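You operate a simulated robot arm through the tools that you are given. There is no shell and no other tool. Be economical: measure what you need, move in short steps, check, and stop when the job is done.

You run a simulated robot arm. Do the job below in one go: nothing can be reset, and whatever is moved stays where it is left.

Task
Test the power station's USB 1 port at 10 W.
Fine: the one on the grey mat at the load tester; stop the load, then put the plug back on its seat; leave the knobs as set.
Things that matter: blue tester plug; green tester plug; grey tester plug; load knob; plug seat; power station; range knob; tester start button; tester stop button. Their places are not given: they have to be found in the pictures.

Only the result counts: the job must be done as asked and must still hold three seconds after the hand-in. Knocking over, shifting, dropping, spilling or breaking anything else fails it.

Robot
A 6-joint arm with a two-finger parallel gripper, fixed in place. Base frame: the origin is at the foot of the arm, x ahead of it, y to its left, z up. Readings come in m, rad, newtons and seconds.
With the tool pointing down near the work surface it reaches from about 0.2 to 0.84 m from the base axis. Its first joint turns from -2.897 to 2.897 rad. Payload 3.91 kg.
The TCP is the grasp point between the finger pads, 0.03 m short of the fingertips. In the tool frame z runs along the fingers and y along their closing line. The gripper opens to 0.11 m. The fingers are 0.02 m wide and 0.01 m thick; the gripper's body (0.048 by 0.112 m) begins 0.055 m behind the TCP.
Orientation is told as [roll, pitch, yaw] about the base's x, y, z axes, in that order, counted from this pose: with the fingers straight down and closing along the base's y, the tool's x points along the base's -x, its y along +y and its z along -z.

Tools
- The arm moves only by the tool nudge_tool. Its argument "deltas" is a list that holds one entry, the list of rows, each a list of 6 numbers: the shift along the tool's x, y, z in m, then the turn, a rotation vector about the tool's x, y, z in rad. In form: [[[x, y, z, rx, ry, rz], ...]]. A call has 1 to 20 rows; each row shifts and turns the commanded pose from where the row before left it, along the tool's axes as they then stand. "fingers" is the opening, from 0 (shut) to 1 (fully open), set as the call begins (left out, the last holds). A row lasts 0.2 s, in which the tool goes at most 0.05 m and 0.15 rad; a call with a longer step from one row to the next is refused whole, and so is a gripper value outside its range. Where a pose cannot be reached the arm comes as near as it can. A force on the tool above 90 N (or 10 N above the force at the start of the call, whichever is more), or a blocked arm, ends the call early, and 0.2 s more pass. Each finger travels about 0.108 m/s and halts on what it meets, pressing with about 41 N; the grip force reading is that of the motor and also rises with nothing between the fingers. The clock runs only during rows and for 0.2 s after the last one: add rows that do not move to give the fingers time. It gives the time, the measured TCP pose, the force on the tool (base axes), the opening and the grip force at its end, in the units of the frame above (readings bear some noise), with the torque about the TCP (base axes, N m) and any sound that the robot's microphone picked up.
- Cameras (640 x 400 px; columns grow to the right, rows downward): "scene" is fixed at [0.3986, 0.6517, 1.3268]; the picture's right is [-0.99, -0.12, 0.00], its down [-0.02, 0.19, -0.98] and it looks along [0.11, -0.97, -0.19] (base axes); focal length 314 px, centre (320, 200). "wrist" rides on the gripper at [0.077, 0.007, -0.114] in the tool frame; the picture's right is [-0.09, 1.00, 0.00], its down [-0.80, -0.07, -0.59] and it looks along [-0.59, -0.05, 0.80] (tool axes); focal length 270 px, centre (320, 200).
- get_image(camera): a new picture of that camera. It takes no simulated time.
- slide_trunk(by): slides the trunk up (or, below 0, down) by that many m; the arm rides with it, the base frame stays. It gives what a move gives, with no picture.
- pixel_to_xyz(camera, pixels): for up to 12 pixels [column, row] of the newest picture of that camera ("zoom" is the newest enlarged one), the place [x, y, z] in the base frame of the surface seen there, good to about 0.003 m. It takes no simulated time.
- inspect(camera, box): a new picture of the part [left, top, right, bottom] of that camera's present view, enlarged. It takes no simulated time.
- sign_off(): hands the job in; it is judged then, once.

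Keep the steps short. Do not move on a guess: measure, check each grasp and each placing, and mend mistakes. In all there are 80 turns and 34 pictures (those below and enlarged ones count). Leave the gripper open and the arm clear of the work at the hand-in unless told otherwise, and finish with a single line.

The tools are called after ">>>" as name(argument=value, ...) on one line, values as JSON. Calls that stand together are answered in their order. nudge_tool: Moves the arm, as the interface text tells. Its arguments: {"type":"object","properties":{"deltas":{"type":"array","items":{"type":"array","items":{"type":"array","items":{"type":"number"}}}},"fingers":{"type":"number"}},"required":["deltas"]} The other tools are called the same way: slide_trunk (by) slides the trunk up or down; get_image (camera) takes a picture; pixel_to_xyz (camera, pixels) gives the place of the surface under pixels of a picture; inspect (camera, box) takes an enlarged picture of a part of a camera's view; sign_off () hands the job in.

At the start:

```text
time_s: 0.0
position: [0.1334, -0.3325, 1.3091]
tcp_rot: [0.0, 0.0, -0.001]
force: [-0.1, 0.3, -0.4]
moment: [0.01, 0.01, -0.04]
grip_width: 0.1101
grip_force: 0.0
trunk travel left (down, up): [-0.45, 0.09]
```

scene: 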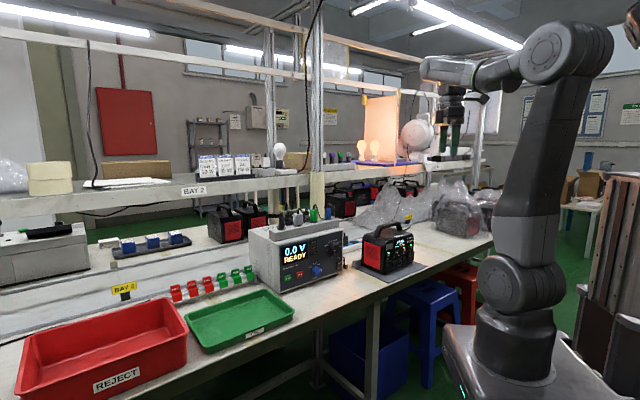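
wrist: 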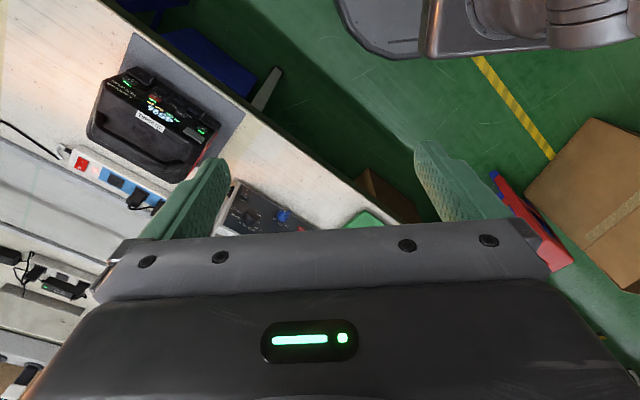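

The tester (about 300,255) and the power station on the grey mat (about 385,250) are in the scene picture. I'll enlarge both.

>>> inspect(camera="scene", box=[240, 195, 350, 300])

>>> inspect(camera="scene", box=[340, 210, 430, 285])

```text
3.81 times, centred on (295, 248) of scene
```

zoom: 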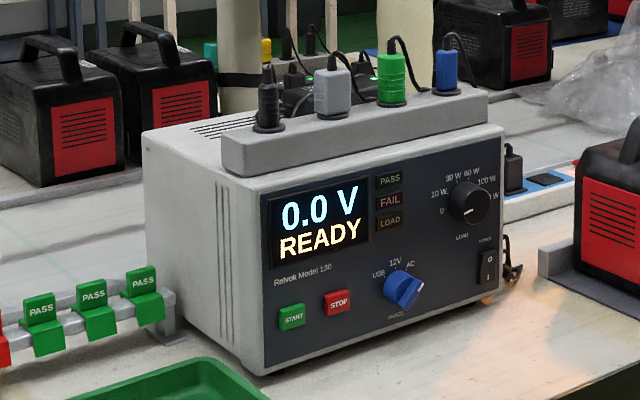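

```text
5.33 times, centred on (385, 248) of scene
```

zoom: 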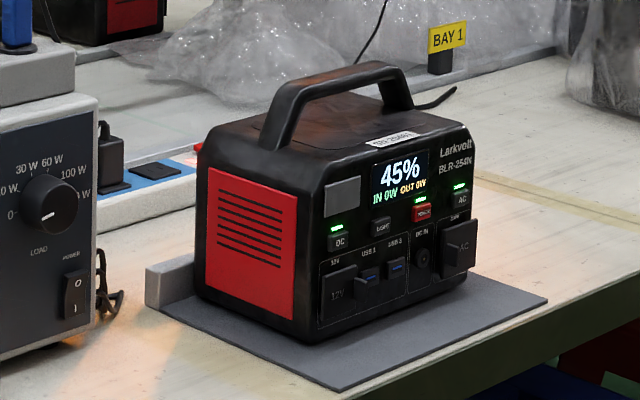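

I'll measure spots on the power station in the current zoom.

>>> pixel_to_xyz(camera="zoom", pixels=[[366, 272], [396, 268], [361, 292], [340, 285], [340, 243], [380, 226], [455, 200], [315, 330], [468, 280], [230, 250], [340, 90], [48, 205]])

>>> inspect(camera="scene", box=[370, 245, 410, 270])

>>> inspect(camera="scene", box=[276, 200, 326, 232])

```text
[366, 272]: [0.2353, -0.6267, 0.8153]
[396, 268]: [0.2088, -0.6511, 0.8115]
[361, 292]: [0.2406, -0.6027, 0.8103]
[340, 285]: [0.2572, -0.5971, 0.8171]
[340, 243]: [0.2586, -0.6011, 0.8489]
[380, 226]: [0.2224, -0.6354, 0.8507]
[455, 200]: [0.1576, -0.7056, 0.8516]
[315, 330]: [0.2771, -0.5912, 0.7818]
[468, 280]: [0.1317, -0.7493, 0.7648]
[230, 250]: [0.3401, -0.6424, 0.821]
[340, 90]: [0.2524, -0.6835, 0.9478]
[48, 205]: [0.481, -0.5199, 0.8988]
```

```text
16.00 times, centred on (390, 258) of scene
```

zoom: 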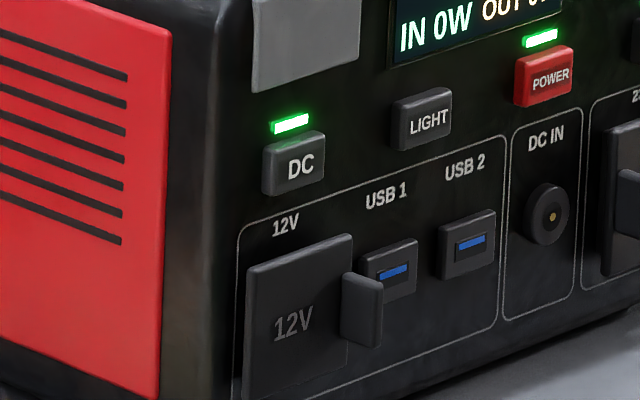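

```text
12.50 times, centred on (301, 216) of scene
```

zoom: 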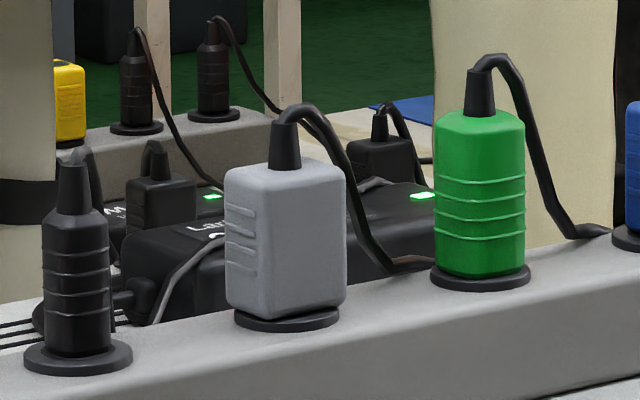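

The blue, green and grey plugs stand in the rail on the tester. I'll measure the tester face and the plugs.

>>> pixel_to_xyz(camera="scene", pixels=[[287.4, 278.2], [299.7, 274.3], [316.8, 270.6], [334.1, 248.3], [328.3, 212.9], [313.6, 214.7], [298.4, 218.6], [283, 290], [341, 271], [281, 248], [341.5, 233], [310, 275]])

>>> pixel_to_xyz(camera="zoom", pixels=[[285, 240], [285, 312], [480, 180], [482, 268], [300, 345], [470, 300], [630, 170], [285, 140], [480, 90], [75, 280]])

>>> inspect(camera="scene", box=[306, 235, 346, 285])

```text
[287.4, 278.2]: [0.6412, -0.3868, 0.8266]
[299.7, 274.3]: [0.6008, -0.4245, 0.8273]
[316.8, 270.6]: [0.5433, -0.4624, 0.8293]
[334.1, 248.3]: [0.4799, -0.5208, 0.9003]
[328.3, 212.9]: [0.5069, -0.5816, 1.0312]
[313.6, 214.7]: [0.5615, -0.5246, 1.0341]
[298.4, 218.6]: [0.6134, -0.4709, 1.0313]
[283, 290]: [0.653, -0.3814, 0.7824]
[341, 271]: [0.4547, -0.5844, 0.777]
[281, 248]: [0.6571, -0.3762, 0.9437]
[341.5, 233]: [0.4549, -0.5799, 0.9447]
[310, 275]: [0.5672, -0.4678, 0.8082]
```

```text
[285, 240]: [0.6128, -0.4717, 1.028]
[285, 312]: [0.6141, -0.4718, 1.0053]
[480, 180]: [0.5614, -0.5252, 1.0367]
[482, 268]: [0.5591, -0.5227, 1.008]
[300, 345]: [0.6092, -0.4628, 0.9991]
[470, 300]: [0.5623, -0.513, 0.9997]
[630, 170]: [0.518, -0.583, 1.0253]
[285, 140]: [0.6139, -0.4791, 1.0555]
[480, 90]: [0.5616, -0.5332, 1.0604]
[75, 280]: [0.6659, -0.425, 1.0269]
```

```text
8.00 times, centred on (326, 260) of scene
```

zoom: 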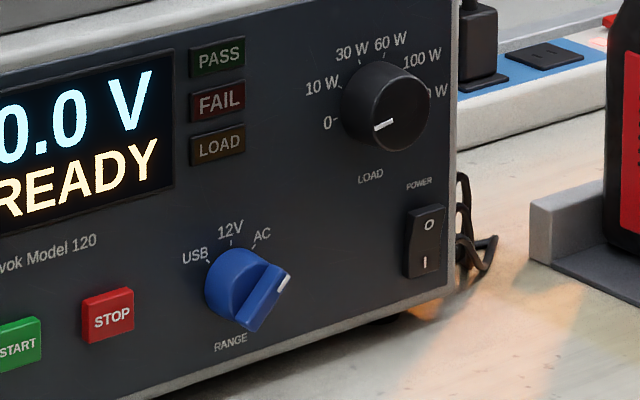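

The tester and station faces both look along about (-0.71, 0.70). The range knob seems to be at AC and the load knob at 0. I'll yaw the tool by +135° so the wrist camera sits above it once it points at the tester.

>>> nudge_tool(deltas=[[[0, 0, 0, 0, 0, -0.1473], [0, 0, 0, 0, 0, -0.1473], [0, 0, 0, 0, 0, -0.1473], [0, 0, 0, 0, 0, -0.1473], [0, 0, 0, 0, 0, -0.1473], [0, 0, 0, 0, 0, -0.1473], [0, 0, 0, 0, 0, -0.1473], [0, 0, 0, 0, 0, -0.1473], [0, 0, 0, 0, 0, -0.1473], [0, 0, 0, 0, 0, -0.1473], [0, 0, 0, 0, 0, -0.1473], [0, 0, 0, 0, 0, -0.1473], [0, 0, 0, 0, 0, -0.1473], [0, 0, 0, 0, 0, -0.1473], [0, 0, 0, 0, 0, -0.1473], [0, 0, 0, 0, 0, -0.1473]]], fingers=0.5)

```text
time_s: 3.4
position: [0.2547, -0.233, 1.3062]
tcp_rot: [0.001, 0.0, 2.353]
force: [-1.3, -0.3, -0.2]
moment: [0.04, 0.02, 0.02]
grip_width: 0.0551
grip_force: 0.0
out of reach, approached as far as the arm can: row 13, 14, 15, 16
trunk travel left (down, up): [-0.45, 0.09]
```

The camera-above pose is at a wrist limit, so I'll go back to the natural side, with the camera toward the base. I'll also check where the posts and shelf are.

>>> nudge_tool(deltas=[[[0, 0, 0, 0, 0, 0.15], [0, 0, 0, 0, 0, 0.15], [0, 0, 0, 0, 0, 0.15], [0, 0, 0, 0, 0, 0.15], [0, 0, 0, 0, 0, 0.15], [0, 0, 0, 0, 0, 0.15], [0, 0, 0, 0, 0, 0.15], [0, 0, 0, 0, 0, 0.15], [0, 0, 0, 0, 0, 0.15], [0, 0, 0, 0, 0, 0.15], [0, 0, 0, 0, 0, 0.15], [0, 0, 0, 0, 0, 0.15], [0, 0, 0, 0, 0, 0.15], [0, 0, 0, 0, 0, 0.15], [0, 0, 0, 0, 0, 0.15], [0, 0, 0, 0, 0, 0.15], [0, 0, 0, 0, 0, 0.15], [0, 0, 0, 0, 0, 0.15], [0, 0, 0, 0, 0, 0.15], [0, 0, 0, 0, 0, 0.15]]])

>>> pixel_to_xyz(camera="scene", pixels=[[317, 185], [317, 100], [260, 188], [440, 160], [370, 255], [365, 295], [410, 272], [425, 268], [330, 305], [372, 80], [400, 215], [460, 215]])

```text
time_s: 7.6
position: [0.2551, -0.2326, 1.3067]
tcp_rot: [-0.001, 0.002, -0.644]
force: [0.6, 0.6, 0.3]
moment: [0.02, 0.01, -0.03]
grip_width: 0.0551
grip_force: 0.0
trunk travel left (down, up): [-0.45, 0.09]
```

```text
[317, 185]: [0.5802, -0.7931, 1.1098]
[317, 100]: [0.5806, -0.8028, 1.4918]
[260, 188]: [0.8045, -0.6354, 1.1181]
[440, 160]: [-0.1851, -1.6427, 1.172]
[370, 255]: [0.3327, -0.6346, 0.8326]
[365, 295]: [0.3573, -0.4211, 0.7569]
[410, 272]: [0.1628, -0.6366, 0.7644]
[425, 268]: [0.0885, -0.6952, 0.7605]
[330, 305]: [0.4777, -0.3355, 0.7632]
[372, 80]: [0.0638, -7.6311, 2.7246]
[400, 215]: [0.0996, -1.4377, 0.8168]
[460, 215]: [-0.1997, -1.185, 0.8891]
```

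The shelf post stands well behind the rail, and the bench top is at about z 0.757. I'll move to a viewing pose in front of and above the tester and take a wrist picture.

>>> nudge_tool(deltas=[[[-0.041, -0.004, 0.02, 0, 0, 0], [-0.041, -0.004, 0.02, 0, 0, 0], [-0.041, -0.004, 0.02, 0, 0, 0], [-0.041, -0.004, 0.02, 0, 0, 0], [-0.041, -0.004, 0.02, 0, 0, 0], [-0.041, -0.004, 0.02, 0, 0, 0], [-0.041, -0.004, 0.02, 0, 0, 0.141]]])

>>> get_image(camera="wrist")

```text
time_s: 9.2
position: [0.4705, -0.4272, 1.165]
tcp_rot: [0.001, 0.0, -0.782]
force: [1.0, 0.0, 0.4]
moment: [0.0, 0.04, -0.02]
grip_width: 0.0549
grip_force: 0.1
trunk travel left (down, up): [-0.45, 0.09]
```

```text
26 pictures are left
```

wrist: 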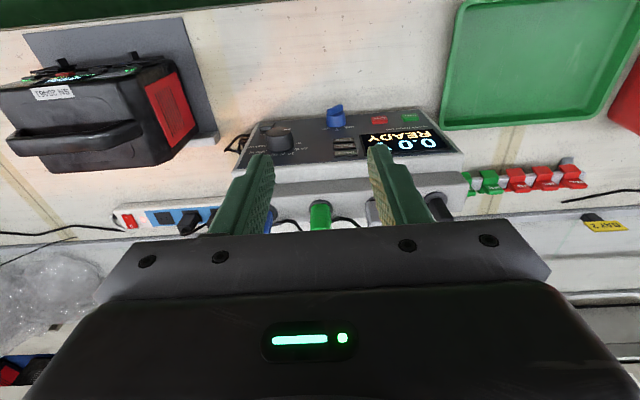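

The gripper hides the plugs. I'll go 0.09 m further forward (tips still 0.06 m above the plugs), open the fingers and look again.

>>> nudge_tool(deltas=[[[-0.03, 0, -0.01, 0, 0, 0], [-0.03, 0, -0.01, 0, 0, 0], [-0.03, 0, -0.01, 0, 0, 0]]], fingers=1)

>>> inspect(camera="wrist", box=[200, 60, 460, 230])

```text
time_s: 10.0
position: [0.5329, -0.4919, 1.1985]
tcp_rot: [-0.001, 0.002, -0.78]
force: [-0.5, 0.4, 0.7]
moment: [0.03, 0.01, 0.01]
grip_width: 0.1098
grip_force: 0.1
trunk travel left (down, up): [-0.45, 0.09]
```

```text
2.35 times, centred on (330, 145) of wrist
```

zoom: 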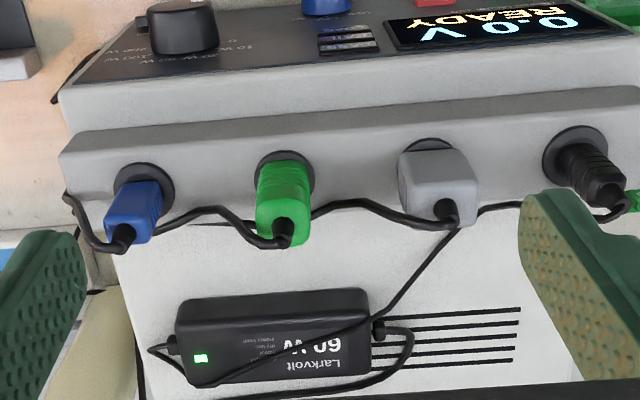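

There are no labels on the rail. The blue plug is the small flat one with a USB-like shape, the green looks like a 12 V type and the grey like AC. I'll measure the blue plug here and inspect it in the scene view.

>>> pixel_to_xyz(camera="zoom", pixels=[[112, 210], [142, 215], [120, 185], [158, 185], [130, 200], [122, 238], [145, 170], [120, 150], [145, 240], [140, 140], [160, 210]])

>>> inspect(camera="scene", box=[312, 198, 344, 228])

```text
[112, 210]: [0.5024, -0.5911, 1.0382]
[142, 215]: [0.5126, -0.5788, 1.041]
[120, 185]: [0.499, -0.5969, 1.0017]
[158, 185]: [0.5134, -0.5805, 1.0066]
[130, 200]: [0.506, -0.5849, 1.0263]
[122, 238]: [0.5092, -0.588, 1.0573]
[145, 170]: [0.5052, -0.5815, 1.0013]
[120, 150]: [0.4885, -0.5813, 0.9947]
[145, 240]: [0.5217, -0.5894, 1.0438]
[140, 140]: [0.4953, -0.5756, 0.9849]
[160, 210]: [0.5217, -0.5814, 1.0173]
```

```text
13.33 times, centred on (328, 213) of scene
```

zoom: 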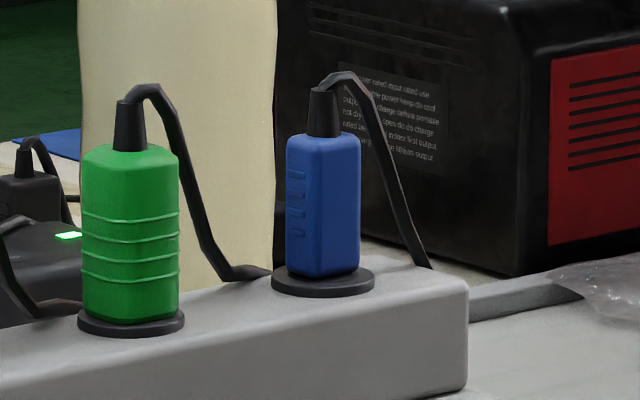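

>>> pixel_to_xyz(camera="zoom", pixels=[[290, 180], [304, 180], [315, 180], [335, 180], [355, 180], [300, 262], [322, 270], [350, 268], [322, 140], [345, 138], [322, 110], [300, 285]])

```text
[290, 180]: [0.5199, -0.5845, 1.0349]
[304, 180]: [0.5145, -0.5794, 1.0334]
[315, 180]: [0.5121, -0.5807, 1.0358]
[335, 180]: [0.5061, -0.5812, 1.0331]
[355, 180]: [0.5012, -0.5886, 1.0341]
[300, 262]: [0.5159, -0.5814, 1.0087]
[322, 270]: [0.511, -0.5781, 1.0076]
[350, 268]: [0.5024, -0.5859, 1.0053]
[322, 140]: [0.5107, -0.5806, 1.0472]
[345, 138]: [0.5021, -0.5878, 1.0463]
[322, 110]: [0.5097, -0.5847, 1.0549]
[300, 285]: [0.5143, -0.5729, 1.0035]
```

Blue plug: body about 18 mm wide along the face, centre near (0.510, -0.587), z 1.003–1.045. Next I'll back off, lower and tilt the tool 45° to see the tester front with its knobs.

>>> nudge_tool(deltas=[[[0.035, 0.005, 0, 0, 0, 0], [0.035, 0.005, 0, 0, 0, 0], [0.035, 0.005, 0, 0, 0, 0], [0.035, 0.005, 0, 0, 0, 0], [0, 0, 0.0447, 0, 0, 0], [0, 0, 0.0447, 0, 0, 0], [0, 0, 0.0447, 0, 0, 0], [0, 0, 0.0447, 0, 0, 0], [0, 0, 0.0447, 0, 0, 0], [0, 0, 0, 0, -0.1309, 0], [0, 0, 0, 0, -0.1309, 0], [0, 0, 0, 0, -0.1309, 0], [0, 0, 0, 0, -0.1309, 0], [0, 0, 0, 0, -0.1309, 0], [0, 0, 0, 0, -0.1309, 0]]])

>>> get_image(camera="wrist")

```text
time_s: 13.2
position: [0.4459, -0.3787, 0.9732]
tcp_rot: [0.0, -0.591, -0.78]
force: [0.6, 0.2, -0.2]
moment: [-0.03, 0.0, 0.03]
grip_width: 0.1099
grip_force: 0.0
out of reach, approached as far as the arm can: row 14, 15
trunk travel left (down, up): [-0.45, 0.09]
```

```text
23 pictures are left
```

wrist: 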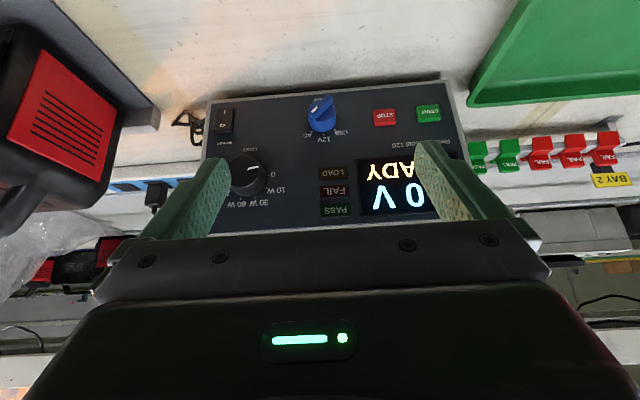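

The tilt stops at 0.59 rad because the shoulder is too high, so I'll lower the trunk soon. First I'll enlarge the knobs.

>>> inspect(camera="wrist", box=[210, 80, 370, 210])

```text
3.08 times, centred on (290, 145) of wrist
```

zoom: 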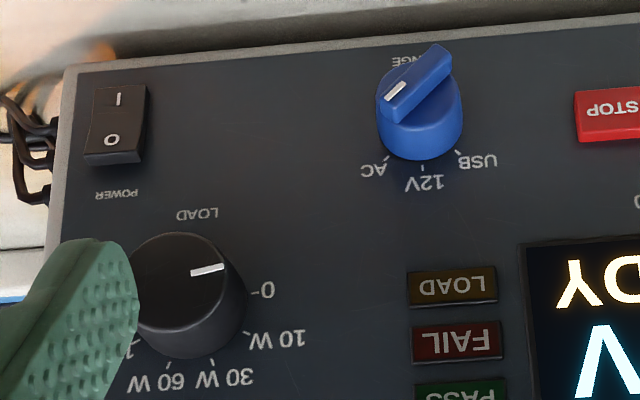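

>>> pixel_to_xyz(camera="zoom", pixels=[[256, 294], [247, 331], [212, 361], [169, 366], [459, 154], [423, 167], [386, 160], [395, 92], [439, 60], [195, 273], [222, 267], [178, 262]])

>>> pixel_to_xyz(camera="wrist", pixels=[[429, 113], [384, 117], [429, 108], [384, 111], [312, 113], [328, 98], [320, 128], [234, 158]])

```text
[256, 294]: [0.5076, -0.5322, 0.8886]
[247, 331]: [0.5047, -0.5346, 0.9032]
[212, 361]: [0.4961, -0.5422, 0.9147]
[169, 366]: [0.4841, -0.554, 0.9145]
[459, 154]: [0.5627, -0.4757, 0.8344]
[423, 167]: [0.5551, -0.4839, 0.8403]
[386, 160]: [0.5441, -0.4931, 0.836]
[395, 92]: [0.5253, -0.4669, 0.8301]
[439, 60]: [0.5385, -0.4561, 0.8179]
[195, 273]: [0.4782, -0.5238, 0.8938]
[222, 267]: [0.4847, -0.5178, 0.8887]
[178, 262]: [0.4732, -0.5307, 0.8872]
```

```text
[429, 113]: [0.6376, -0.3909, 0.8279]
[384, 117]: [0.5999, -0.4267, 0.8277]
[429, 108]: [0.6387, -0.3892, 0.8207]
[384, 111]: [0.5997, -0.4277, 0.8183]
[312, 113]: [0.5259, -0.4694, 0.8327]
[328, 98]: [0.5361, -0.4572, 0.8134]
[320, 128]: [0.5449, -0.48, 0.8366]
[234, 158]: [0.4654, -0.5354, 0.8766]
```

Knob findings:
- **Load knob:** centre at u 0.041, z 0.892. It is at 0 and needs +40° clockwise to reach 10 W.
- **Range knob:** centre at u -0.049, z 0.822. It is at AC and needs about 87° counter-clockwise to reach USB.

I need a lower shoulder for a near-horizontal tool, so I'll raise the arm by 0.36 m and then lower the trunk by the same amount.

>>> nudge_tool(deltas=[[[-0.021, 0, -0.04, 0, 0, 0], [-0.021, 0, -0.04, 0, 0, 0], [-0.021, 0, -0.04, 0, 0, 0], [-0.021, 0, -0.04, 0, 0, 0], [-0.021, 0, -0.04, 0, 0, 0], [-0.021, 0, -0.04, 0, 0, 0], [-0.021, 0, -0.04, 0, 0, 0], [-0.021, 0, -0.04, 0, 0, 0]]])

>>> slide_trunk(by=-0.36)

```text
time_s: 15.0
position: [0.4188, -0.3513, 1.3332]
tcp_rot: [0.0, -0.586, -0.783]
force: [0.6, 0.5, -0.1]
moment: [0.02, -0.01, -0.02]
grip_width: 0.11
grip_force: 0.0
trunk travel left (down, up): [-0.45, 0.09]
```

```text
time_s: 18.5
position: [0.4206, -0.352, 0.9741]
tcp_rot: [-0.001, -0.589, -0.782]
force: [-0.6, 0.2, -0.1]
moment: [0.0, -0.05, 0.0]
grip_width: 0.1098
grip_force: 0.1
trunk travel left (down, up): [-0.09, 0.45]
```

Now I'll tilt the tool to 75° from straight down.

>>> nudge_tool(deltas=[[[0, 0, 0, 0, -0.144, 0], [0, 0, 0, 0, -0.144, 0], [0, 0, 0, 0, -0.144, 0], [0, 0, 0, 0, -0.144, 0], [0, 0, 0, 0, -0.144, 0]]])

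```text
time_s: 19.7
position: [0.4187, -0.3547, 0.9804]
tcp_rot: [-0.007, -1.3, -0.786]
force: [0.6, 0.2, 0.8]
moment: [0.0, 0.05, 0.0]
grip_width: 0.1098
grip_force: 0.0
out of reach, approached as far as the arm can: row 5
trunk travel left (down, up): [-0.09, 0.45]
```

Close to the limit. I'll lower the trunk the rest of the way (TCP to about 0.89) for more margin.

>>> slide_trunk(by=-0.09)

```text
time_s: 20.9
position: [0.4189, -0.3565, 0.8893]
tcp_rot: [-0.012, -1.3, -0.787]
force: [0.6, 1.1, -0.1]
moment: [-0.03, -0.02, 0.0]
grip_width: 0.11
grip_force: 0.1
trunk travel left (down, up): [0.0, 0.54]
```

Next I'll move in front of the range knob (TCP about 0.07 m from its front), then roll 43° clockwise about the knob axis so the fingers straddle the bar.

>>> nudge_tool(deltas=[[[0.0144, 0.0017, 0.0317, 0, 0, 0], [0.0144, 0.0017, 0.0317, 0, 0, 0], [0.0144, 0.0017, 0.0317, 0, 0, 0], [0, 0, 0, -0.0335, 0, 0.1204], [0, 0, 0, -0.0335, 0, 0.1204], [0, 0, 0, -0.0335, 0, 0.1204], [0, 0, 0, -0.0335, 0, 0.1204], [0, 0, 0, -0.0335, 0, 0.1204], [0, 0, 0, -0.0335, 0, 0.1204]]], fingers=0.35)

>>> get_image(camera="wrist")

```text
time_s: 22.9
position: [0.424, -0.3611, 0.8849]
tcp_rot: [1.291, -0.785, -1.98]
force: [-1.0, 0.7, -0.2]
moment: [-0.02, -0.02, 0.01]
grip_width: 0.0384
grip_force: 0.1
out of reach, approached as far as the arm can: row 1, 2, 3
trunk travel left (down, up): [0.0, 0.54]
```

```text
21 pictures are left
```

wrist: 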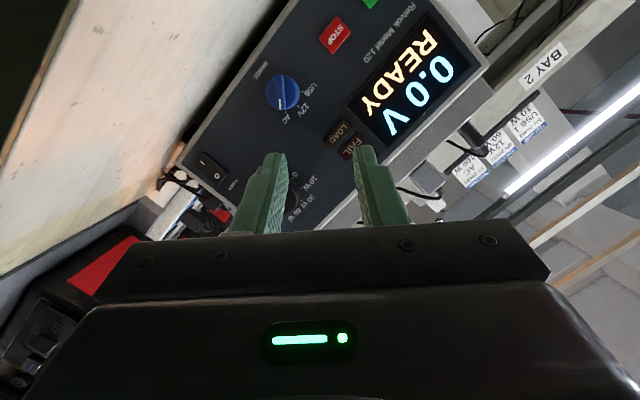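

The arm can't hold this near-level tool any lower or further forward, so a wrist joint seems to be at its limit. I'll look at the arm's posture in the scene view.

>>> get_image(camera="scene")

```text
20 pictures are left
```

scene: 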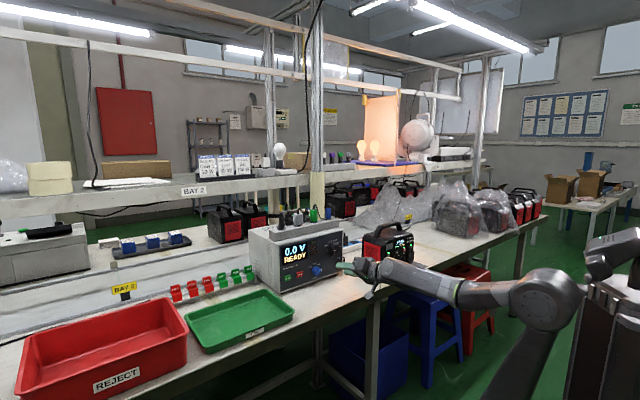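

The forearm, wrist and gripper are in line, so this is a spherical wrist at its straight singularity. I'll measure points along the arm.

>>> pixel_to_xyz(camera="scene", pixels=[[548, 298], [470, 290], [440, 285], [410, 278], [385, 270], [365, 265], [515, 295], [505, 385], [610, 255]])

```text
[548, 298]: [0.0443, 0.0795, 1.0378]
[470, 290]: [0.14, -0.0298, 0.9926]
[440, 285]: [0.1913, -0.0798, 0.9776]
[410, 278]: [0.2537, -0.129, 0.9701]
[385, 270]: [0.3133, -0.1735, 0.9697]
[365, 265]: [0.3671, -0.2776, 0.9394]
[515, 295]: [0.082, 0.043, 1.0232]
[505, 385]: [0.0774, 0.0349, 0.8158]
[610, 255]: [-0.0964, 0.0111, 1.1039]
```

The bend joint cannot cross zero, so I'll use steeper tilts about the closing line, which still keep the pads parallel to the knob axis. Next: tilt to 50° and go to a pre-grasp 0.06 m short of the range knob.

>>> nudge_tool(deltas=[[[0, 0, 0, 0, 0.15, 0], [0, 0, 0, 0, 0.15, 0], [0, 0, 0, 0, 0.15, 0], [0, 0, 0, 0, 0.15, 0], [-0.029, -0.013, 0.0183, 0, 0, 0], [-0.029, -0.013, 0.0183, 0, 0, 0], [-0.029, -0.013, 0.0183, 0, 0, 0]]], fingers=0.3)

>>> get_image(camera="wrist")

```text
time_s: 24.6
position: [0.4708, -0.4614, 0.8721]
tcp_rot: [0.882, -0.495, -1.317]
force: [-0.3, 0.9, 0.5]
moment: [-0.02, 0.04, -0.04]
grip_width: 0.0328
grip_force: 0.1
trunk travel left (down, up): [0.0, 0.54]
```

```text
19 pictures are left
```

wrist: 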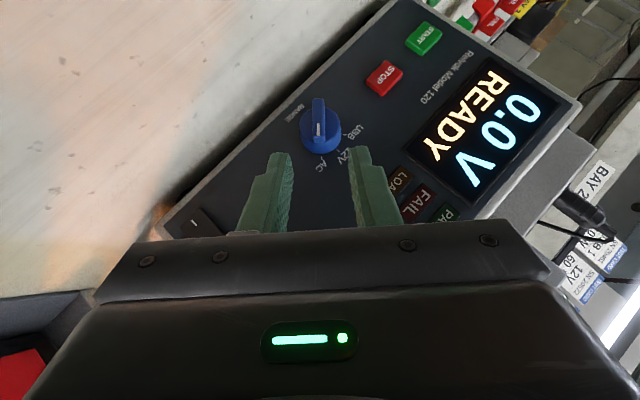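

The bar is lined up between the fingers. I'll measure it for the last centring.

>>> pixel_to_xyz(camera="wrist", pixels=[[319, 130], [319, 102], [311, 118], [327, 118], [320, 145]])

```text
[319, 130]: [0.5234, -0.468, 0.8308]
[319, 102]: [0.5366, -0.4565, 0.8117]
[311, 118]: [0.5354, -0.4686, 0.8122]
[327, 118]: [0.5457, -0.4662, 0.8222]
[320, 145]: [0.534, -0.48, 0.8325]
```

The bar centre is about 4 mm off along the closing line. I'll correct that and move in.

>>> nudge_tool(deltas=[[[0.003, -0.004, 0, 0, 0, 0], [0, 0, 0.02, 0, 0, 0], [0, 0, 0.02, 0, 0, 0], [0, 0, 0.02, 0, 0, 0]]])

>>> get_image(camera="wrist")

```text
time_s: 25.6
position: [0.5055, -0.4642, 0.8375]
tcp_rot: [0.883, -0.501, -1.318]
force: [-64.6, 31.6, 14.2]
moment: [-0.3, -0.15, 0.88]
grip_width: 0.0294
grip_force: 0.0
trunk travel left (down, up): [0.0, 0.54]
```

```text
18 pictures are left
```

wrist: 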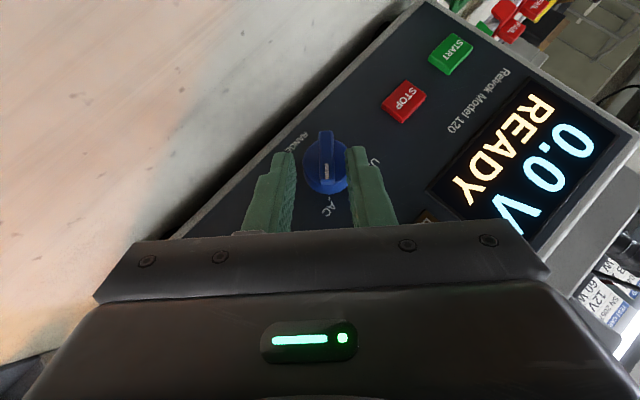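

The finger tips are pressing about 72 N on the knob's round base. I'll back off 4 mm, shift 2 mm along the closing line and close on the bar.

>>> nudge_tool(deltas=[[[0.0031, 0.002, -0.0026, 0, 0, 0], [0, 0, 0, 0, 0, 0]]])

>>> nudge_tool(deltas=[[[0, 0, 0, 0, 0, 0], [0, 0, 0, 0, 0, 0]]], fingers=0)

```text
time_s: 26.1
position: [0.5098, -0.4595, 0.8345]
tcp_rot: [0.887, -0.498, -1.318]
force: [-41.2, 20.6, 12.5]
moment: [-0.22, -0.23, 0.57]
grip_width: 0.0317
grip_force: 0.1
trunk travel left (down, up): [0.0, 0.54]
```

```text
time_s: 26.8
position: [0.5129, -0.4589, 0.8334]
tcp_rot: [0.884, -0.494, -1.314]
force: [-15.5, 33.0, 13.6]
moment: [0.41, -0.05, 1.13]
grip_width: 0.009
grip_force: 45.0
trunk travel left (down, up): [0.0, 0.54]
```

The bar is gripped (9 mm wide). I'll ease off slightly, then turn 87° counter-clockwise about the knob axis.

>>> nudge_tool(deltas=[[[0.0015, 0, -0.0013, 0, 0, 0], [0.0001, 0.002, 0.0001, 0.0969, 0, -0.0813], [0.0001, 0.002, 0.0001, 0.0969, 0, -0.0813], [0.0001, 0.002, 0.0001, 0.0969, 0, -0.0813], [0.0001, 0.002, 0.0001, 0.0969, 0, -0.0813], [0.0001, 0.002, 0.0001, 0.0969, 0, -0.0813], [0.0001, 0.002, 0.0001, 0.0969, 0, -0.0813]]])

```text
time_s: 28.4
position: [0.5216, -0.4502, 0.8385]
tcp_rot: [-0.018, -0.708, -0.784]
force: [18.8, 19.8, 20.3]
moment: [-0.94, -1.57, 0.99]
grip_width: 0.0089
grip_force: 45.6
trunk travel left (down, up): [0.0, 0.54]
```

Halfway, still gripped and with moderate forces. I'll turn the second half.

>>> nudge_tool(deltas=[[[0.0001, 0.002, 0.0001, 0.0969, 0, -0.0813], [0.0001, 0.002, 0.0001, 0.0969, 0, -0.0813], [0.0001, 0.002, 0.0001, 0.0969, 0, -0.0813], [0.0001, 0.002, 0.0001, 0.0969, 0, -0.0813], [0.0001, 0.002, 0.0001, 0.0969, 0, -0.0813], [0.0001, 0.002, 0.0001, 0.0969, 0, -0.0813]]])

>>> get_image(camera="wrist")

```text
time_s: 29.8
position: [0.5275, -0.4427, 0.8343]
tcp_rot: [-0.911, -0.482, -0.259]
force: [23.8, 29.2, 17.1]
moment: [-0.3, -0.58, 1.41]
grip_width: 0.0091
grip_force: 45.1
trunk travel left (down, up): [0.0, 0.54]
```

```text
17 pictures are left
```

wrist: 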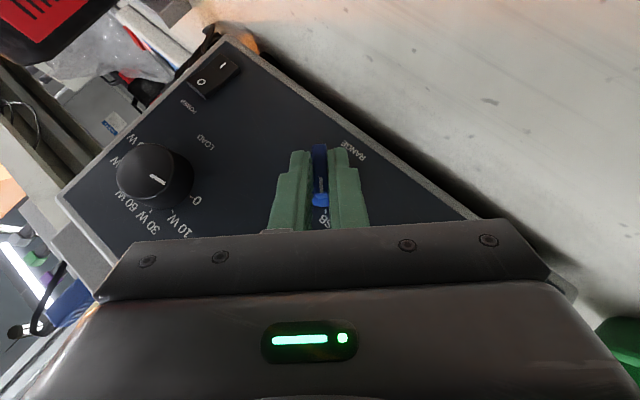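

The bar now points at USB. I'll release, back out 0.07 m and check.

>>> nudge_tool(deltas=[[[0, 0, 0, 0, 0, 0], [0, 0, 0, 0, 0, 0], [0, 0, -0.02, 0, 0, 0], [0, 0, -0.03, 0, 0, 0], [0, 0, -0.03, 0, 0, 0]]], fingers=0.3)

>>> inspect(camera="wrist", box=[150, 20, 470, 220])

```text
time_s: 30.9
position: [0.522, -0.3789, 0.8772]
tcp_rot: [-0.903, -0.483, -0.267]
force: [-0.3, -0.8, 0.1]
moment: [-0.01, 0.02, -0.01]
grip_width: 0.0332
grip_force: 0.0
trunk travel left (down, up): [0.0, 0.54]
```

```text
2.00 times, centred on (310, 120) of wrist
```

zoom: 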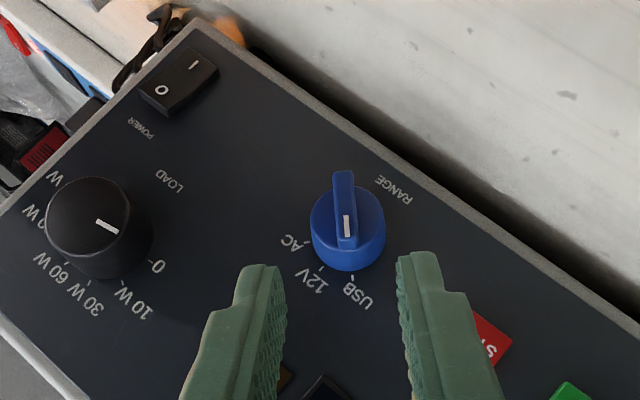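

The range pointer is on USB. Now I'll go to the pre-grasp for the load knob, with fingers 0.06 m apart in the same orientation.

>>> nudge_tool(deltas=[[[-0.0009, -0.0372, 0.0104, 0, 0, 0], [-0.0009, -0.0372, 0.0104, 0, 0, 0], [-0.0009, -0.0372, 0.0104, 0, 0, 0]]], fingers=0.55)

>>> get_image(camera="wrist")

```text
time_s: 31.8
position: [0.4704, -0.4617, 0.9381]
tcp_rot: [-0.905, -0.481, -0.266]
force: [-0.1, -0.2, -0.3]
moment: [0.01, -0.05, 0.0]
grip_width: 0.0602
grip_force: 0.0
trunk travel left (down, up): [0.0, 0.54]
```

```text
15 pictures are left
```

wrist: 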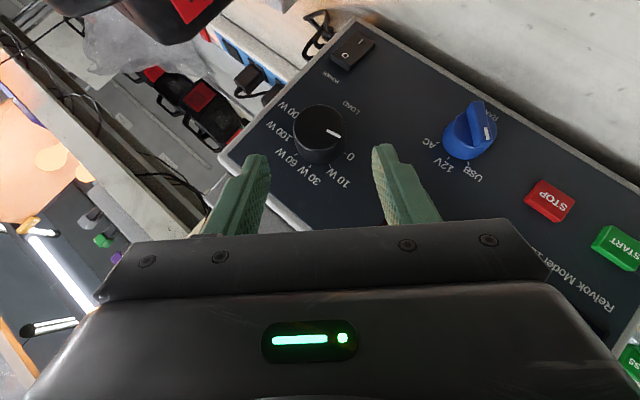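

>>> pixel_to_xyz(camera="wrist", pixels=[[295, 128], [340, 128], [318, 108], [318, 145], [318, 127]])

```text
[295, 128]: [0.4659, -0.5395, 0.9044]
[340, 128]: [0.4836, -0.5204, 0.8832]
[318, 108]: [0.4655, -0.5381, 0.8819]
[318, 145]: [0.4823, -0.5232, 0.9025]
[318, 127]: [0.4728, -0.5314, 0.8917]
```

The knob is about 0.034 m across and centred within 1 mm. I'll move in 0.058 m.

>>> nudge_tool(deltas=[[[0, -0.001, 0.02, 0, 0, 0], [0, 0, 0.02, 0, 0, 0], [0, 0, 0.018, 0, 0, 0], [0, 0, 0, 0, 0, 0]]])

```text
time_s: 32.8
position: [0.471, -0.5103, 0.9071]
tcp_rot: [-0.903, -0.483, -0.268]
force: [-0.1, 0.2, -1.2]
moment: [0.0, 0.01, 0.0]
grip_width: 0.0605
grip_force: 0.1
trunk travel left (down, up): [0.0, 0.54]
```

No contact. I'll close on the knob.

>>> nudge_tool(deltas=[[[0, 0, 0, 0, 0, 0], [0, 0, 0, 0, 0, 0], [0, 0, 0, 0, 0, 0]]], fingers=0)

```text
time_s: 33.5
position: [0.4727, -0.51, 0.9054]
tcp_rot: [-0.904, -0.482, -0.267]
force: [0.5, 1.0, -2.5]
moment: [0.01, -0.13, 0.25]
grip_width: 0.0396
grip_force: 44.8
trunk travel left (down, up): [0.0, 0.54]
```

The knob is gripped at 0.040 m. I'll turn it 40° clockwise about its axis.

>>> nudge_tool(deltas=[[[0.0001, -0.0028, 0.0002, -0.1074, 0, 0.0891], [0.0001, -0.0028, 0.0002, -0.1074, 0, 0.0891], [0.0001, -0.0028, 0.0002, -0.1074, 0, 0.0891], [0.0001, -0.0028, 0.0002, -0.1074, 0, 0.0891], [0.0001, -0.0028, 0.0002, -0.1074, 0, 0.0891], [0, 0, 0, 0, 0, 0]]])

>>> inspect(camera="wrist", box=[200, 40, 440, 190])

```text
time_s: 35.0
position: [0.4641, -0.5182, 0.9128]
tcp_rot: [-0.091, -0.694, -0.734]
force: [1.6, 9.2, -9.6]
moment: [0.28, 0.08, 0.03]
grip_width: 0.0393
grip_force: 45.0
trunk travel left (down, up): [0.0, 0.54]
```

```text
2.67 times, centred on (320, 115) of wrist
```

zoom: 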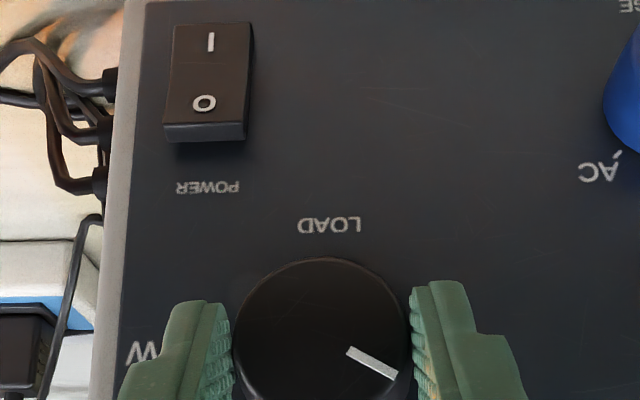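

The pointer turned with the fingers. I'll release, back out and check the setting.

>>> nudge_tool(deltas=[[[0, 0, 0, 0, 0, 0], [0, 0, 0, 0, 0, 0], [0, 0, -0.02, 0, 0, 0], [0, 0, -0.03, 0, 0, 0], [0, 0, -0.03, 0, 0, 0]]], fingers=0.6)

>>> inspect(camera="wrist", box=[180, 20, 500, 220])

```text
time_s: 36.1
position: [0.4292, -0.4803, 0.9734]
tcp_rot: [-0.094, -0.696, -0.733]
force: [-0.9, -0.7, 0.3]
moment: [0.01, 0.01, -0.02]
grip_width: 0.0663
grip_force: 0.1
trunk travel left (down, up): [0.0, 0.54]
```

```text
2.00 times, centred on (340, 120) of wrist
```

zoom: 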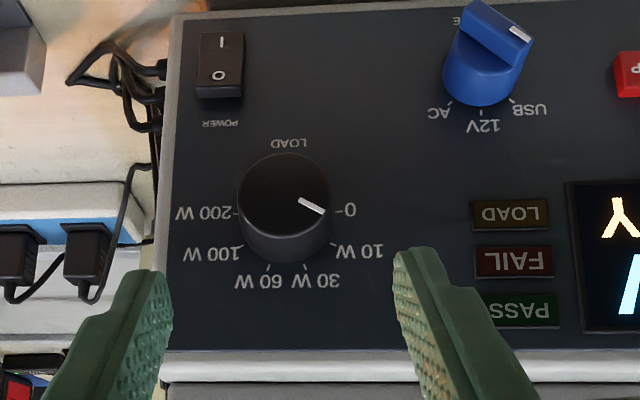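

Load reads 10 W and range reads USB. Next I'll raise the trunk so the arm can reach the plug from above, then point the tool down.

>>> slide_trunk(by=0.45)

>>> nudge_tool(deltas=[[[0, 0, 0, 0, 0.139, 0], [0, 0, 0, 0, 0.139, 0], [0, 0, 0, 0, 0.139, 0], [0, 0, 0, 0, 0.139, 0], [0, 0, 0, 0, 0.139, 0], [0, 0, 0, 0, 0, 0]]])

```text
refused: 0.45 is not a number from -0.4 to 0.4
```

```text
time_s: 37.5
position: [0.4311, -0.4795, 0.9744]
tcp_rot: [-0.078, -0.35, -0.769]
force: [-0.5, 0.2, 0.3]
moment: [0.02, 0.0, -0.03]
grip_width: 0.0661
grip_force: 0.0
out of reach, approached as far as the arm can: row 3, 4, 5
trunk travel left (down, up): [0.0, 0.54]
```

The slide was refused because 0.4 is the maximum. I'll slide 0.40, then finish the tilt.

>>> slide_trunk(by=0.4)

>>> nudge_tool(deltas=[[[0, 0, 0, 0, 0.12, 0], [0, 0, 0, 0, 0.12, 0], [0, 0, 0, 0, 0.11, 0], [0, 0, 0, 0, 0, 0]]])

```text
time_s: 41.4
position: [0.4301, -0.4791, 1.3735]
tcp_rot: [-0.078, -0.35, -0.767]
force: [0.0, 0.6, 0.7]
moment: [-0.02, 0.02, 0.03]
grip_width: 0.0662
grip_force: 0.2
trunk travel left (down, up): [-0.4, 0.14]
```

```text
time_s: 42.4
position: [0.4298, -0.4801, 1.3739]
tcp_rot: [-0.078, -0.352, -0.768]
force: [0.0, 0.8, -0.1]
moment: [-0.03, -0.01, 0.0]
grip_width: 0.066
grip_force: 0.0
out of reach, approached as far as the arm can: row 1, 2, 3
trunk travel left (down, up): [-0.4, 0.14]
```

The arm is stretched too high. I'll come down 0.18 m first, then straighten the tool.

>>> nudge_tool(deltas=[[[0.0155, 0, 0.0423, 0, 0, 0], [0.0155, 0, 0.0423, 0, 0, 0], [0.0155, 0, 0.0423, 0, 0, 0], [0.0155, 0, 0.0423, 0, 0, 0], [0, 0, 0, 0, 0.1173, 0], [0, 0, 0, 0, 0.1173, 0], [0, 0, 0, 0, 0.1173, 0], [0, 0, 0, -0.078, 0, 0.017], [0, 0, 0, 0, 0, 0]]])

```text
time_s: 44.4
position: [0.4196, -0.4893, 1.1934]
tcp_rot: [0.006, 0.002, -0.812]
force: [-0.5, -0.6, -0.6]
moment: [0.02, 0.0, 0.01]
grip_width: 0.0662
grip_force: 0.1
trunk travel left (down, up): [-0.4, 0.14]
```

Next I'll move above the blue plug at (0.510, -0.587), z 1.12, with fingers at 0.045 m.

>>> nudge_tool(deltas=[[[0, 0, 0, 0.006, 0, -0.03], [-0.0333, -0.0012, 0, 0, 0, 0], [-0.0333, -0.0012, 0, 0, 0, 0], [-0.0333, -0.0012, 0, 0, 0, 0], [-0.0333, -0.0012, 0, 0, 0, 0], [0, 0, 0.037, 0, 0, 0], [0, 0, 0.036, 0, 0, 0], [0, 0, 0, 0, 0, 0]]], fingers=0.41)

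>>> get_image(camera="wrist")

```text
time_s: 46.2
position: [0.4688, -0.539, 1.1027]
tcp_rot: [0.002, -0.001, -0.78]
force: [-0.1, 0.6, 0.5]
moment: [-0.02, 0.04, -0.02]
grip_width: 0.045
grip_force: 0.1
out of reach, approached as far as the arm can: row 3, 4, 5
trunk travel left (down, up): [-0.4, 0.14]
```

```text
12 pictures are left
```

wrist: 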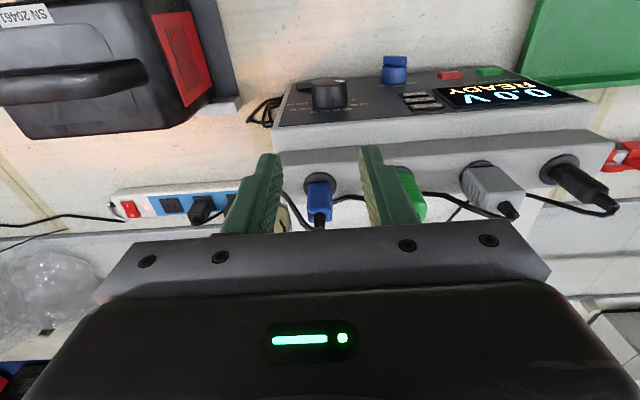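

Short of reach again, so I'll raise the trunk by the remaining 0.14 m and then go forward.

>>> slide_trunk(by=0.14)

>>> nudge_tool(deltas=[[[0, 0, 0.04, 0, 0, 0], [0, 0, 0.04, 0, 0, 0], [0, 0, 0.04, 0, 0, 0], [-0.021, -0.0016, 0, 0, 0, 0], [-0.021, -0.0016, 0, 0, 0, 0], [-0.021, -0.0016, 0, 0, 0, 0], [0, 0, 0, 0, 0, 0]]])

```text
time_s: 47.9
position: [0.4687, -0.5391, 1.2434]
tcp_rot: [0.0, -0.001, -0.779]
force: [0.4, 0.3, 0.3]
moment: [-0.02, 0.0, 0.0]
grip_width: 0.045
grip_force: 0.1
trunk travel left (down, up): [-0.54, 0.0]
```

```text
time_s: 49.5
position: [0.5087, -0.5879, 1.1229]
tcp_rot: [0.0, -0.001, -0.781]
force: [-0.4, -0.4, 0.3]
moment: [-0.01, -0.02, -0.03]
grip_width: 0.0451
grip_force: 0.1
trunk travel left (down, up): [-0.54, 0.0]
```

Now directly above the plug. I'll check clearance between the fingers and the plug and its cable before descending.

>>> inspect(camera="wrist", box=[220, 90, 420, 230])

```text
2.86 times, centred on (320, 160) of wrist
```

zoom: 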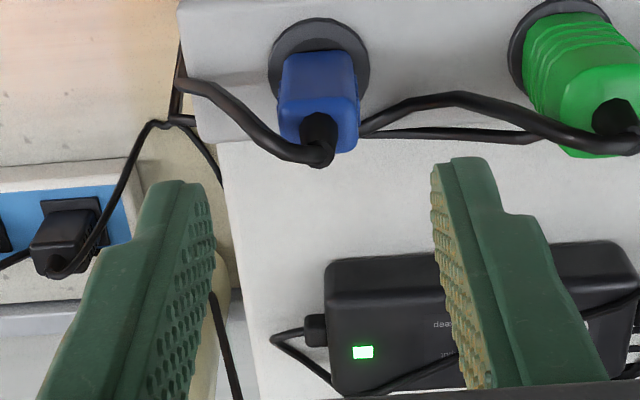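

>>> pixel_to_xyz(camera="zoom", pixels=[[284, 85], [354, 85], [290, 110], [348, 118], [320, 75], [320, 125], [320, 150], [340, 140], [240, 120], [195, 88]])

```text
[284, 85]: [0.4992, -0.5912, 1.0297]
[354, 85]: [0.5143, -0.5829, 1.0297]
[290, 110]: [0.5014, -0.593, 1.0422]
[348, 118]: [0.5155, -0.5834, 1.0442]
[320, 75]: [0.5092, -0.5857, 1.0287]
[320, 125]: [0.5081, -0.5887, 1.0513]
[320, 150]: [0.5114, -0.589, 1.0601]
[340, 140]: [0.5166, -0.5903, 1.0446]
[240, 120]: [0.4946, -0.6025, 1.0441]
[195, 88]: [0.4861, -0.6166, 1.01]
```

The blue plug's cable leaves toward +u, right under one finger. I'll roll 90° and grip along the other direction (front/back), which also avoids the 12 V flap tab at the port.

>>> nudge_tool(deltas=[[[0, 0, 0, 0, 0, 0.1428], [0, 0, 0, 0, 0, 0.1428], [0, 0, 0, 0, 0, 0.1428], [0, 0, 0, 0, 0, 0.1428], [0, 0, 0, 0, 0, 0.1428], [0, 0, 0, 0, 0, 0.1428], [0, 0, 0, 0, 0, 0.1428], [0, 0, 0, 0, 0, 0.1428], [0, 0, 0, 0, 0, 0.1428], [0, 0, 0, 0, 0, 0.1428], [0, 0, 0, 0, 0, 0.1428], [0, 0, 0, 0, 0, 0]]], fingers=0.33)

>>> inspect(camera="wrist", box=[200, 60, 440, 230])

```text
time_s: 52.0
position: [0.5096, -0.5872, 1.1246]
tcp_rot: [0.0, -0.001, -2.352]
force: [-0.8, 0.4, -0.5]
moment: [-0.02, 0.02, -0.01]
grip_width: 0.0365
grip_force: 0.1
trunk travel left (down, up): [-0.54, 0.0]
```

```text
2.35 times, centred on (320, 145) of wrist
```

zoom: 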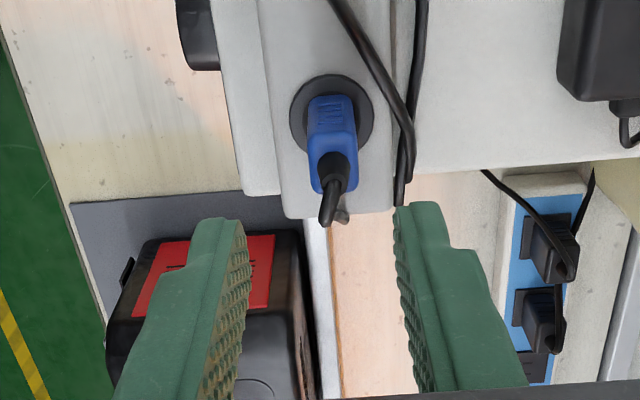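

>>> pixel_to_xyz(camera="zoom", pixels=[[311, 130], [354, 130], [311, 150], [356, 150], [333, 115], [316, 182], [332, 165], [330, 100]])

```text
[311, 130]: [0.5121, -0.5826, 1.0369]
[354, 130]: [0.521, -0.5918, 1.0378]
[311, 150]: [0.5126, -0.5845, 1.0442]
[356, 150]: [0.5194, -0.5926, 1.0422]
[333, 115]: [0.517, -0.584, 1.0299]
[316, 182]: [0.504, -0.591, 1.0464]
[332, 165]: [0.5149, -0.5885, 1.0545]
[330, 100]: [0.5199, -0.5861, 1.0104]
```

The plug centre is about 3 mm further along d. I'll correct and descend so the tips stop about 15 mm above the seat.

>>> nudge_tool(deltas=[[[-0.001, 0.003, 0.01, 0, 0, 0], [0, 0, 0.03, 0, 0, 0], [0, 0, 0.02, 0, 0, 0], [0, 0, 0.016, 0, 0, 0], [0, 0, 0, 0, 0, 0]]])

```text
time_s: 53.2
position: [0.5114, -0.5886, 1.0487]
tcp_rot: [0.001, 0.001, -2.351]
force: [0.3, 0.5, 0.2]
moment: [0.02, 0.0, -0.01]
grip_width: 0.0363
grip_force: 0.1
trunk travel left (down, up): [-0.54, 0.0]
```

No contact. I'll close on the plug.

>>> nudge_tool(deltas=[[[0, 0, 0, 0, 0, 0], [0, 0, 0, 0, 0, 0], [0, 0, 0, 0, 0, 0]]], fingers=0)

```text
time_s: 54.0
position: [0.5115, -0.5901, 1.05]
tcp_rot: [-0.002, 0.0, -2.351]
force: [0.2, 0.5, -0.3]
moment: [0.0, -0.04, 0.04]
grip_width: 0.0146
grip_force: 41.4
trunk travel left (down, up): [-0.54, 0.0]
```

The plug is gripped (14.6 mm) with almost no side force. I'll lift it straight up 0.08 m and look.

>>> nudge_tool(deltas=[[[0, 0, -0.01, 0, 0, 0], [0, 0, -0.015, 0, 0, 0], [0, 0, -0.025, 0, 0, 0], [0, 0, -0.03, 0, 0, 0], [0, 0, 0, 0, 0, 0]]])

>>> inspect(camera="scene", box=[300, 180, 350, 230])

```text
time_s: 55.2
position: [0.5104, -0.591, 1.1276]
tcp_rot: [-0.001, 0.0, -2.351]
force: [-0.3, 0.7, -0.3]
moment: [0.01, 0.0, 0.01]
grip_width: 0.0147
grip_force: 40.5
trunk travel left (down, up): [-0.54, 0.0]
```

```text
8.00 times, centred on (325, 205) of scene
```

zoom: 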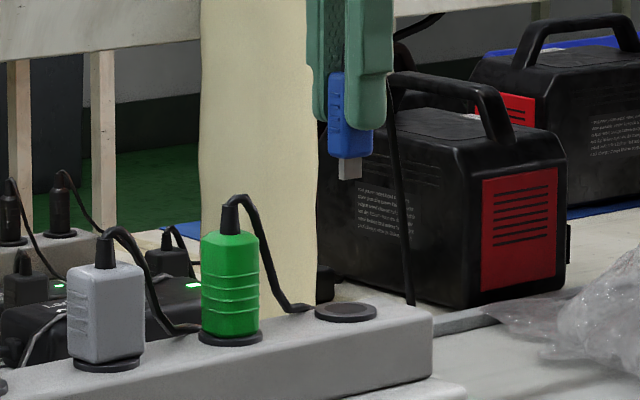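

It is a USB-A plug. I'll measure where its tip and shoulder sit relative to the TCP.

>>> pixel_to_xyz(camera="zoom", pixels=[[349, 175], [340, 170], [358, 170], [350, 150], [335, 148], [365, 148], [346, 312]])

```text
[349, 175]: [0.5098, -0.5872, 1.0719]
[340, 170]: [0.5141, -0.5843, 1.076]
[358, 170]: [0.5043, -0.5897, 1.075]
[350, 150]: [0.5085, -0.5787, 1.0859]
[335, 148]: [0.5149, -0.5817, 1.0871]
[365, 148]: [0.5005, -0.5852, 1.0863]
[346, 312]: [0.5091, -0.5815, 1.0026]
```

The plug tip is about 0.0565 m ahead of the TCP and the shoulder about 0.043 m. I'll carry it back off the bench, then sideways to in front of the power station, staying high.

>>> nudge_tool(deltas=[[[0, -0.041, 0, 0, 0, 0], [0, -0.041, 0, 0, 0, 0], [0, -0.041, 0, 0, 0, 0], [0, -0.041, 0, 0, 0, 0], [0, -0.041, 0, 0, 0, 0], [0, -0.041, 0, 0, 0, 0], [0, -0.041, 0, 0, 0, 0], [0, -0.041, 0, 0, 0, 0], [-0.0436, 0, 0, 0, 0, 0], [-0.0436, 0, 0, 0, 0, 0], [-0.0436, 0, 0, 0, 0, 0], [-0.0436, 0, 0, 0, 0, 0], [-0.0436, 0, 0, 0, 0, 0], [0, 0, 0, 0, 0, 0]]])

```text
time_s: 58.2
position: [0.1216, -0.5139, 1.1269]
tcp_rot: [0.003, 0.0, -2.351]
force: [0.4, -0.1, -1.2]
moment: [-0.03, 0.03, -0.02]
grip_width: 0.0144
grip_force: 41.4
trunk travel left (down, up): [-0.54, 0.0]
```

Next I'll lower the trunk in stages, keeping the tool above bench level.

>>> slide_trunk(by=-0.28)

>>> nudge_tool(deltas=[[[0, 0, -0.045, 0, 0, 0], [0, 0, -0.045, 0, 0, 0], [0, 0, -0.045, 0, 0, 0], [0, 0, -0.045, 0, 0, 0], [0, 0, -0.045, 0, 0, 0], [0, 0, 0, 0, 0, 0]]])

>>> slide_trunk(by=-0.26)

```text
time_s: 61.1
position: [0.122, -0.5131, 0.8457]
tcp_rot: [-0.001, -0.002, -2.353]
force: [0.1, -0.4, -1.0]
moment: [0.03, -0.01, 0.0]
grip_width: 0.0148
grip_force: 41.2
trunk travel left (down, up): [-0.26, 0.28]
```

```text
time_s: 62.5
position: [0.1244, -0.5119, 1.0692]
tcp_rot: [0.001, 0.0, -2.351]
force: [-0.5, 0.1, 0.7]
moment: [-0.02, 0.02, -0.02]
grip_width: 0.0146
grip_force: 40.6
trunk travel left (down, up): [-0.26, 0.28]
```

```text
time_s: 65.2
position: [0.1245, -0.5122, 0.8096]
tcp_rot: [-0.001, -0.001, -2.351]
force: [-0.1, 0.3, 0.3]
moment: [0.0, -0.02, 0.0]
grip_width: 0.0148
grip_force: 41.0
trunk travel left (down, up): [0.0, 0.54]
```

Now I'll pitch the tool up about its x axis so the plug points at the station, starting with 60°.

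>>> nudge_tool(deltas=[[[0, 0, 0, -0.15, 0, 0], [0, 0, 0, -0.15, 0, 0], [0, 0, 0, -0.15, 0, 0], [0, 0, 0, -0.15, 0, 0], [0, 0, 0, -0.15, 0, 0], [0, 0, 0, -0.15, 0, 0], [0, 0, 0, -0.15, 0, 0]]])

```text
time_s: 66.8
position: [0.1239, -0.5127, 0.8102]
tcp_rot: [1.053, -0.002, -2.352]
force: [0.3, -0.1, -0.7]
moment: [0.01, 0.03, -0.02]
grip_width: 0.0147
grip_force: 41.1
trunk travel left (down, up): [0.0, 0.54]
```

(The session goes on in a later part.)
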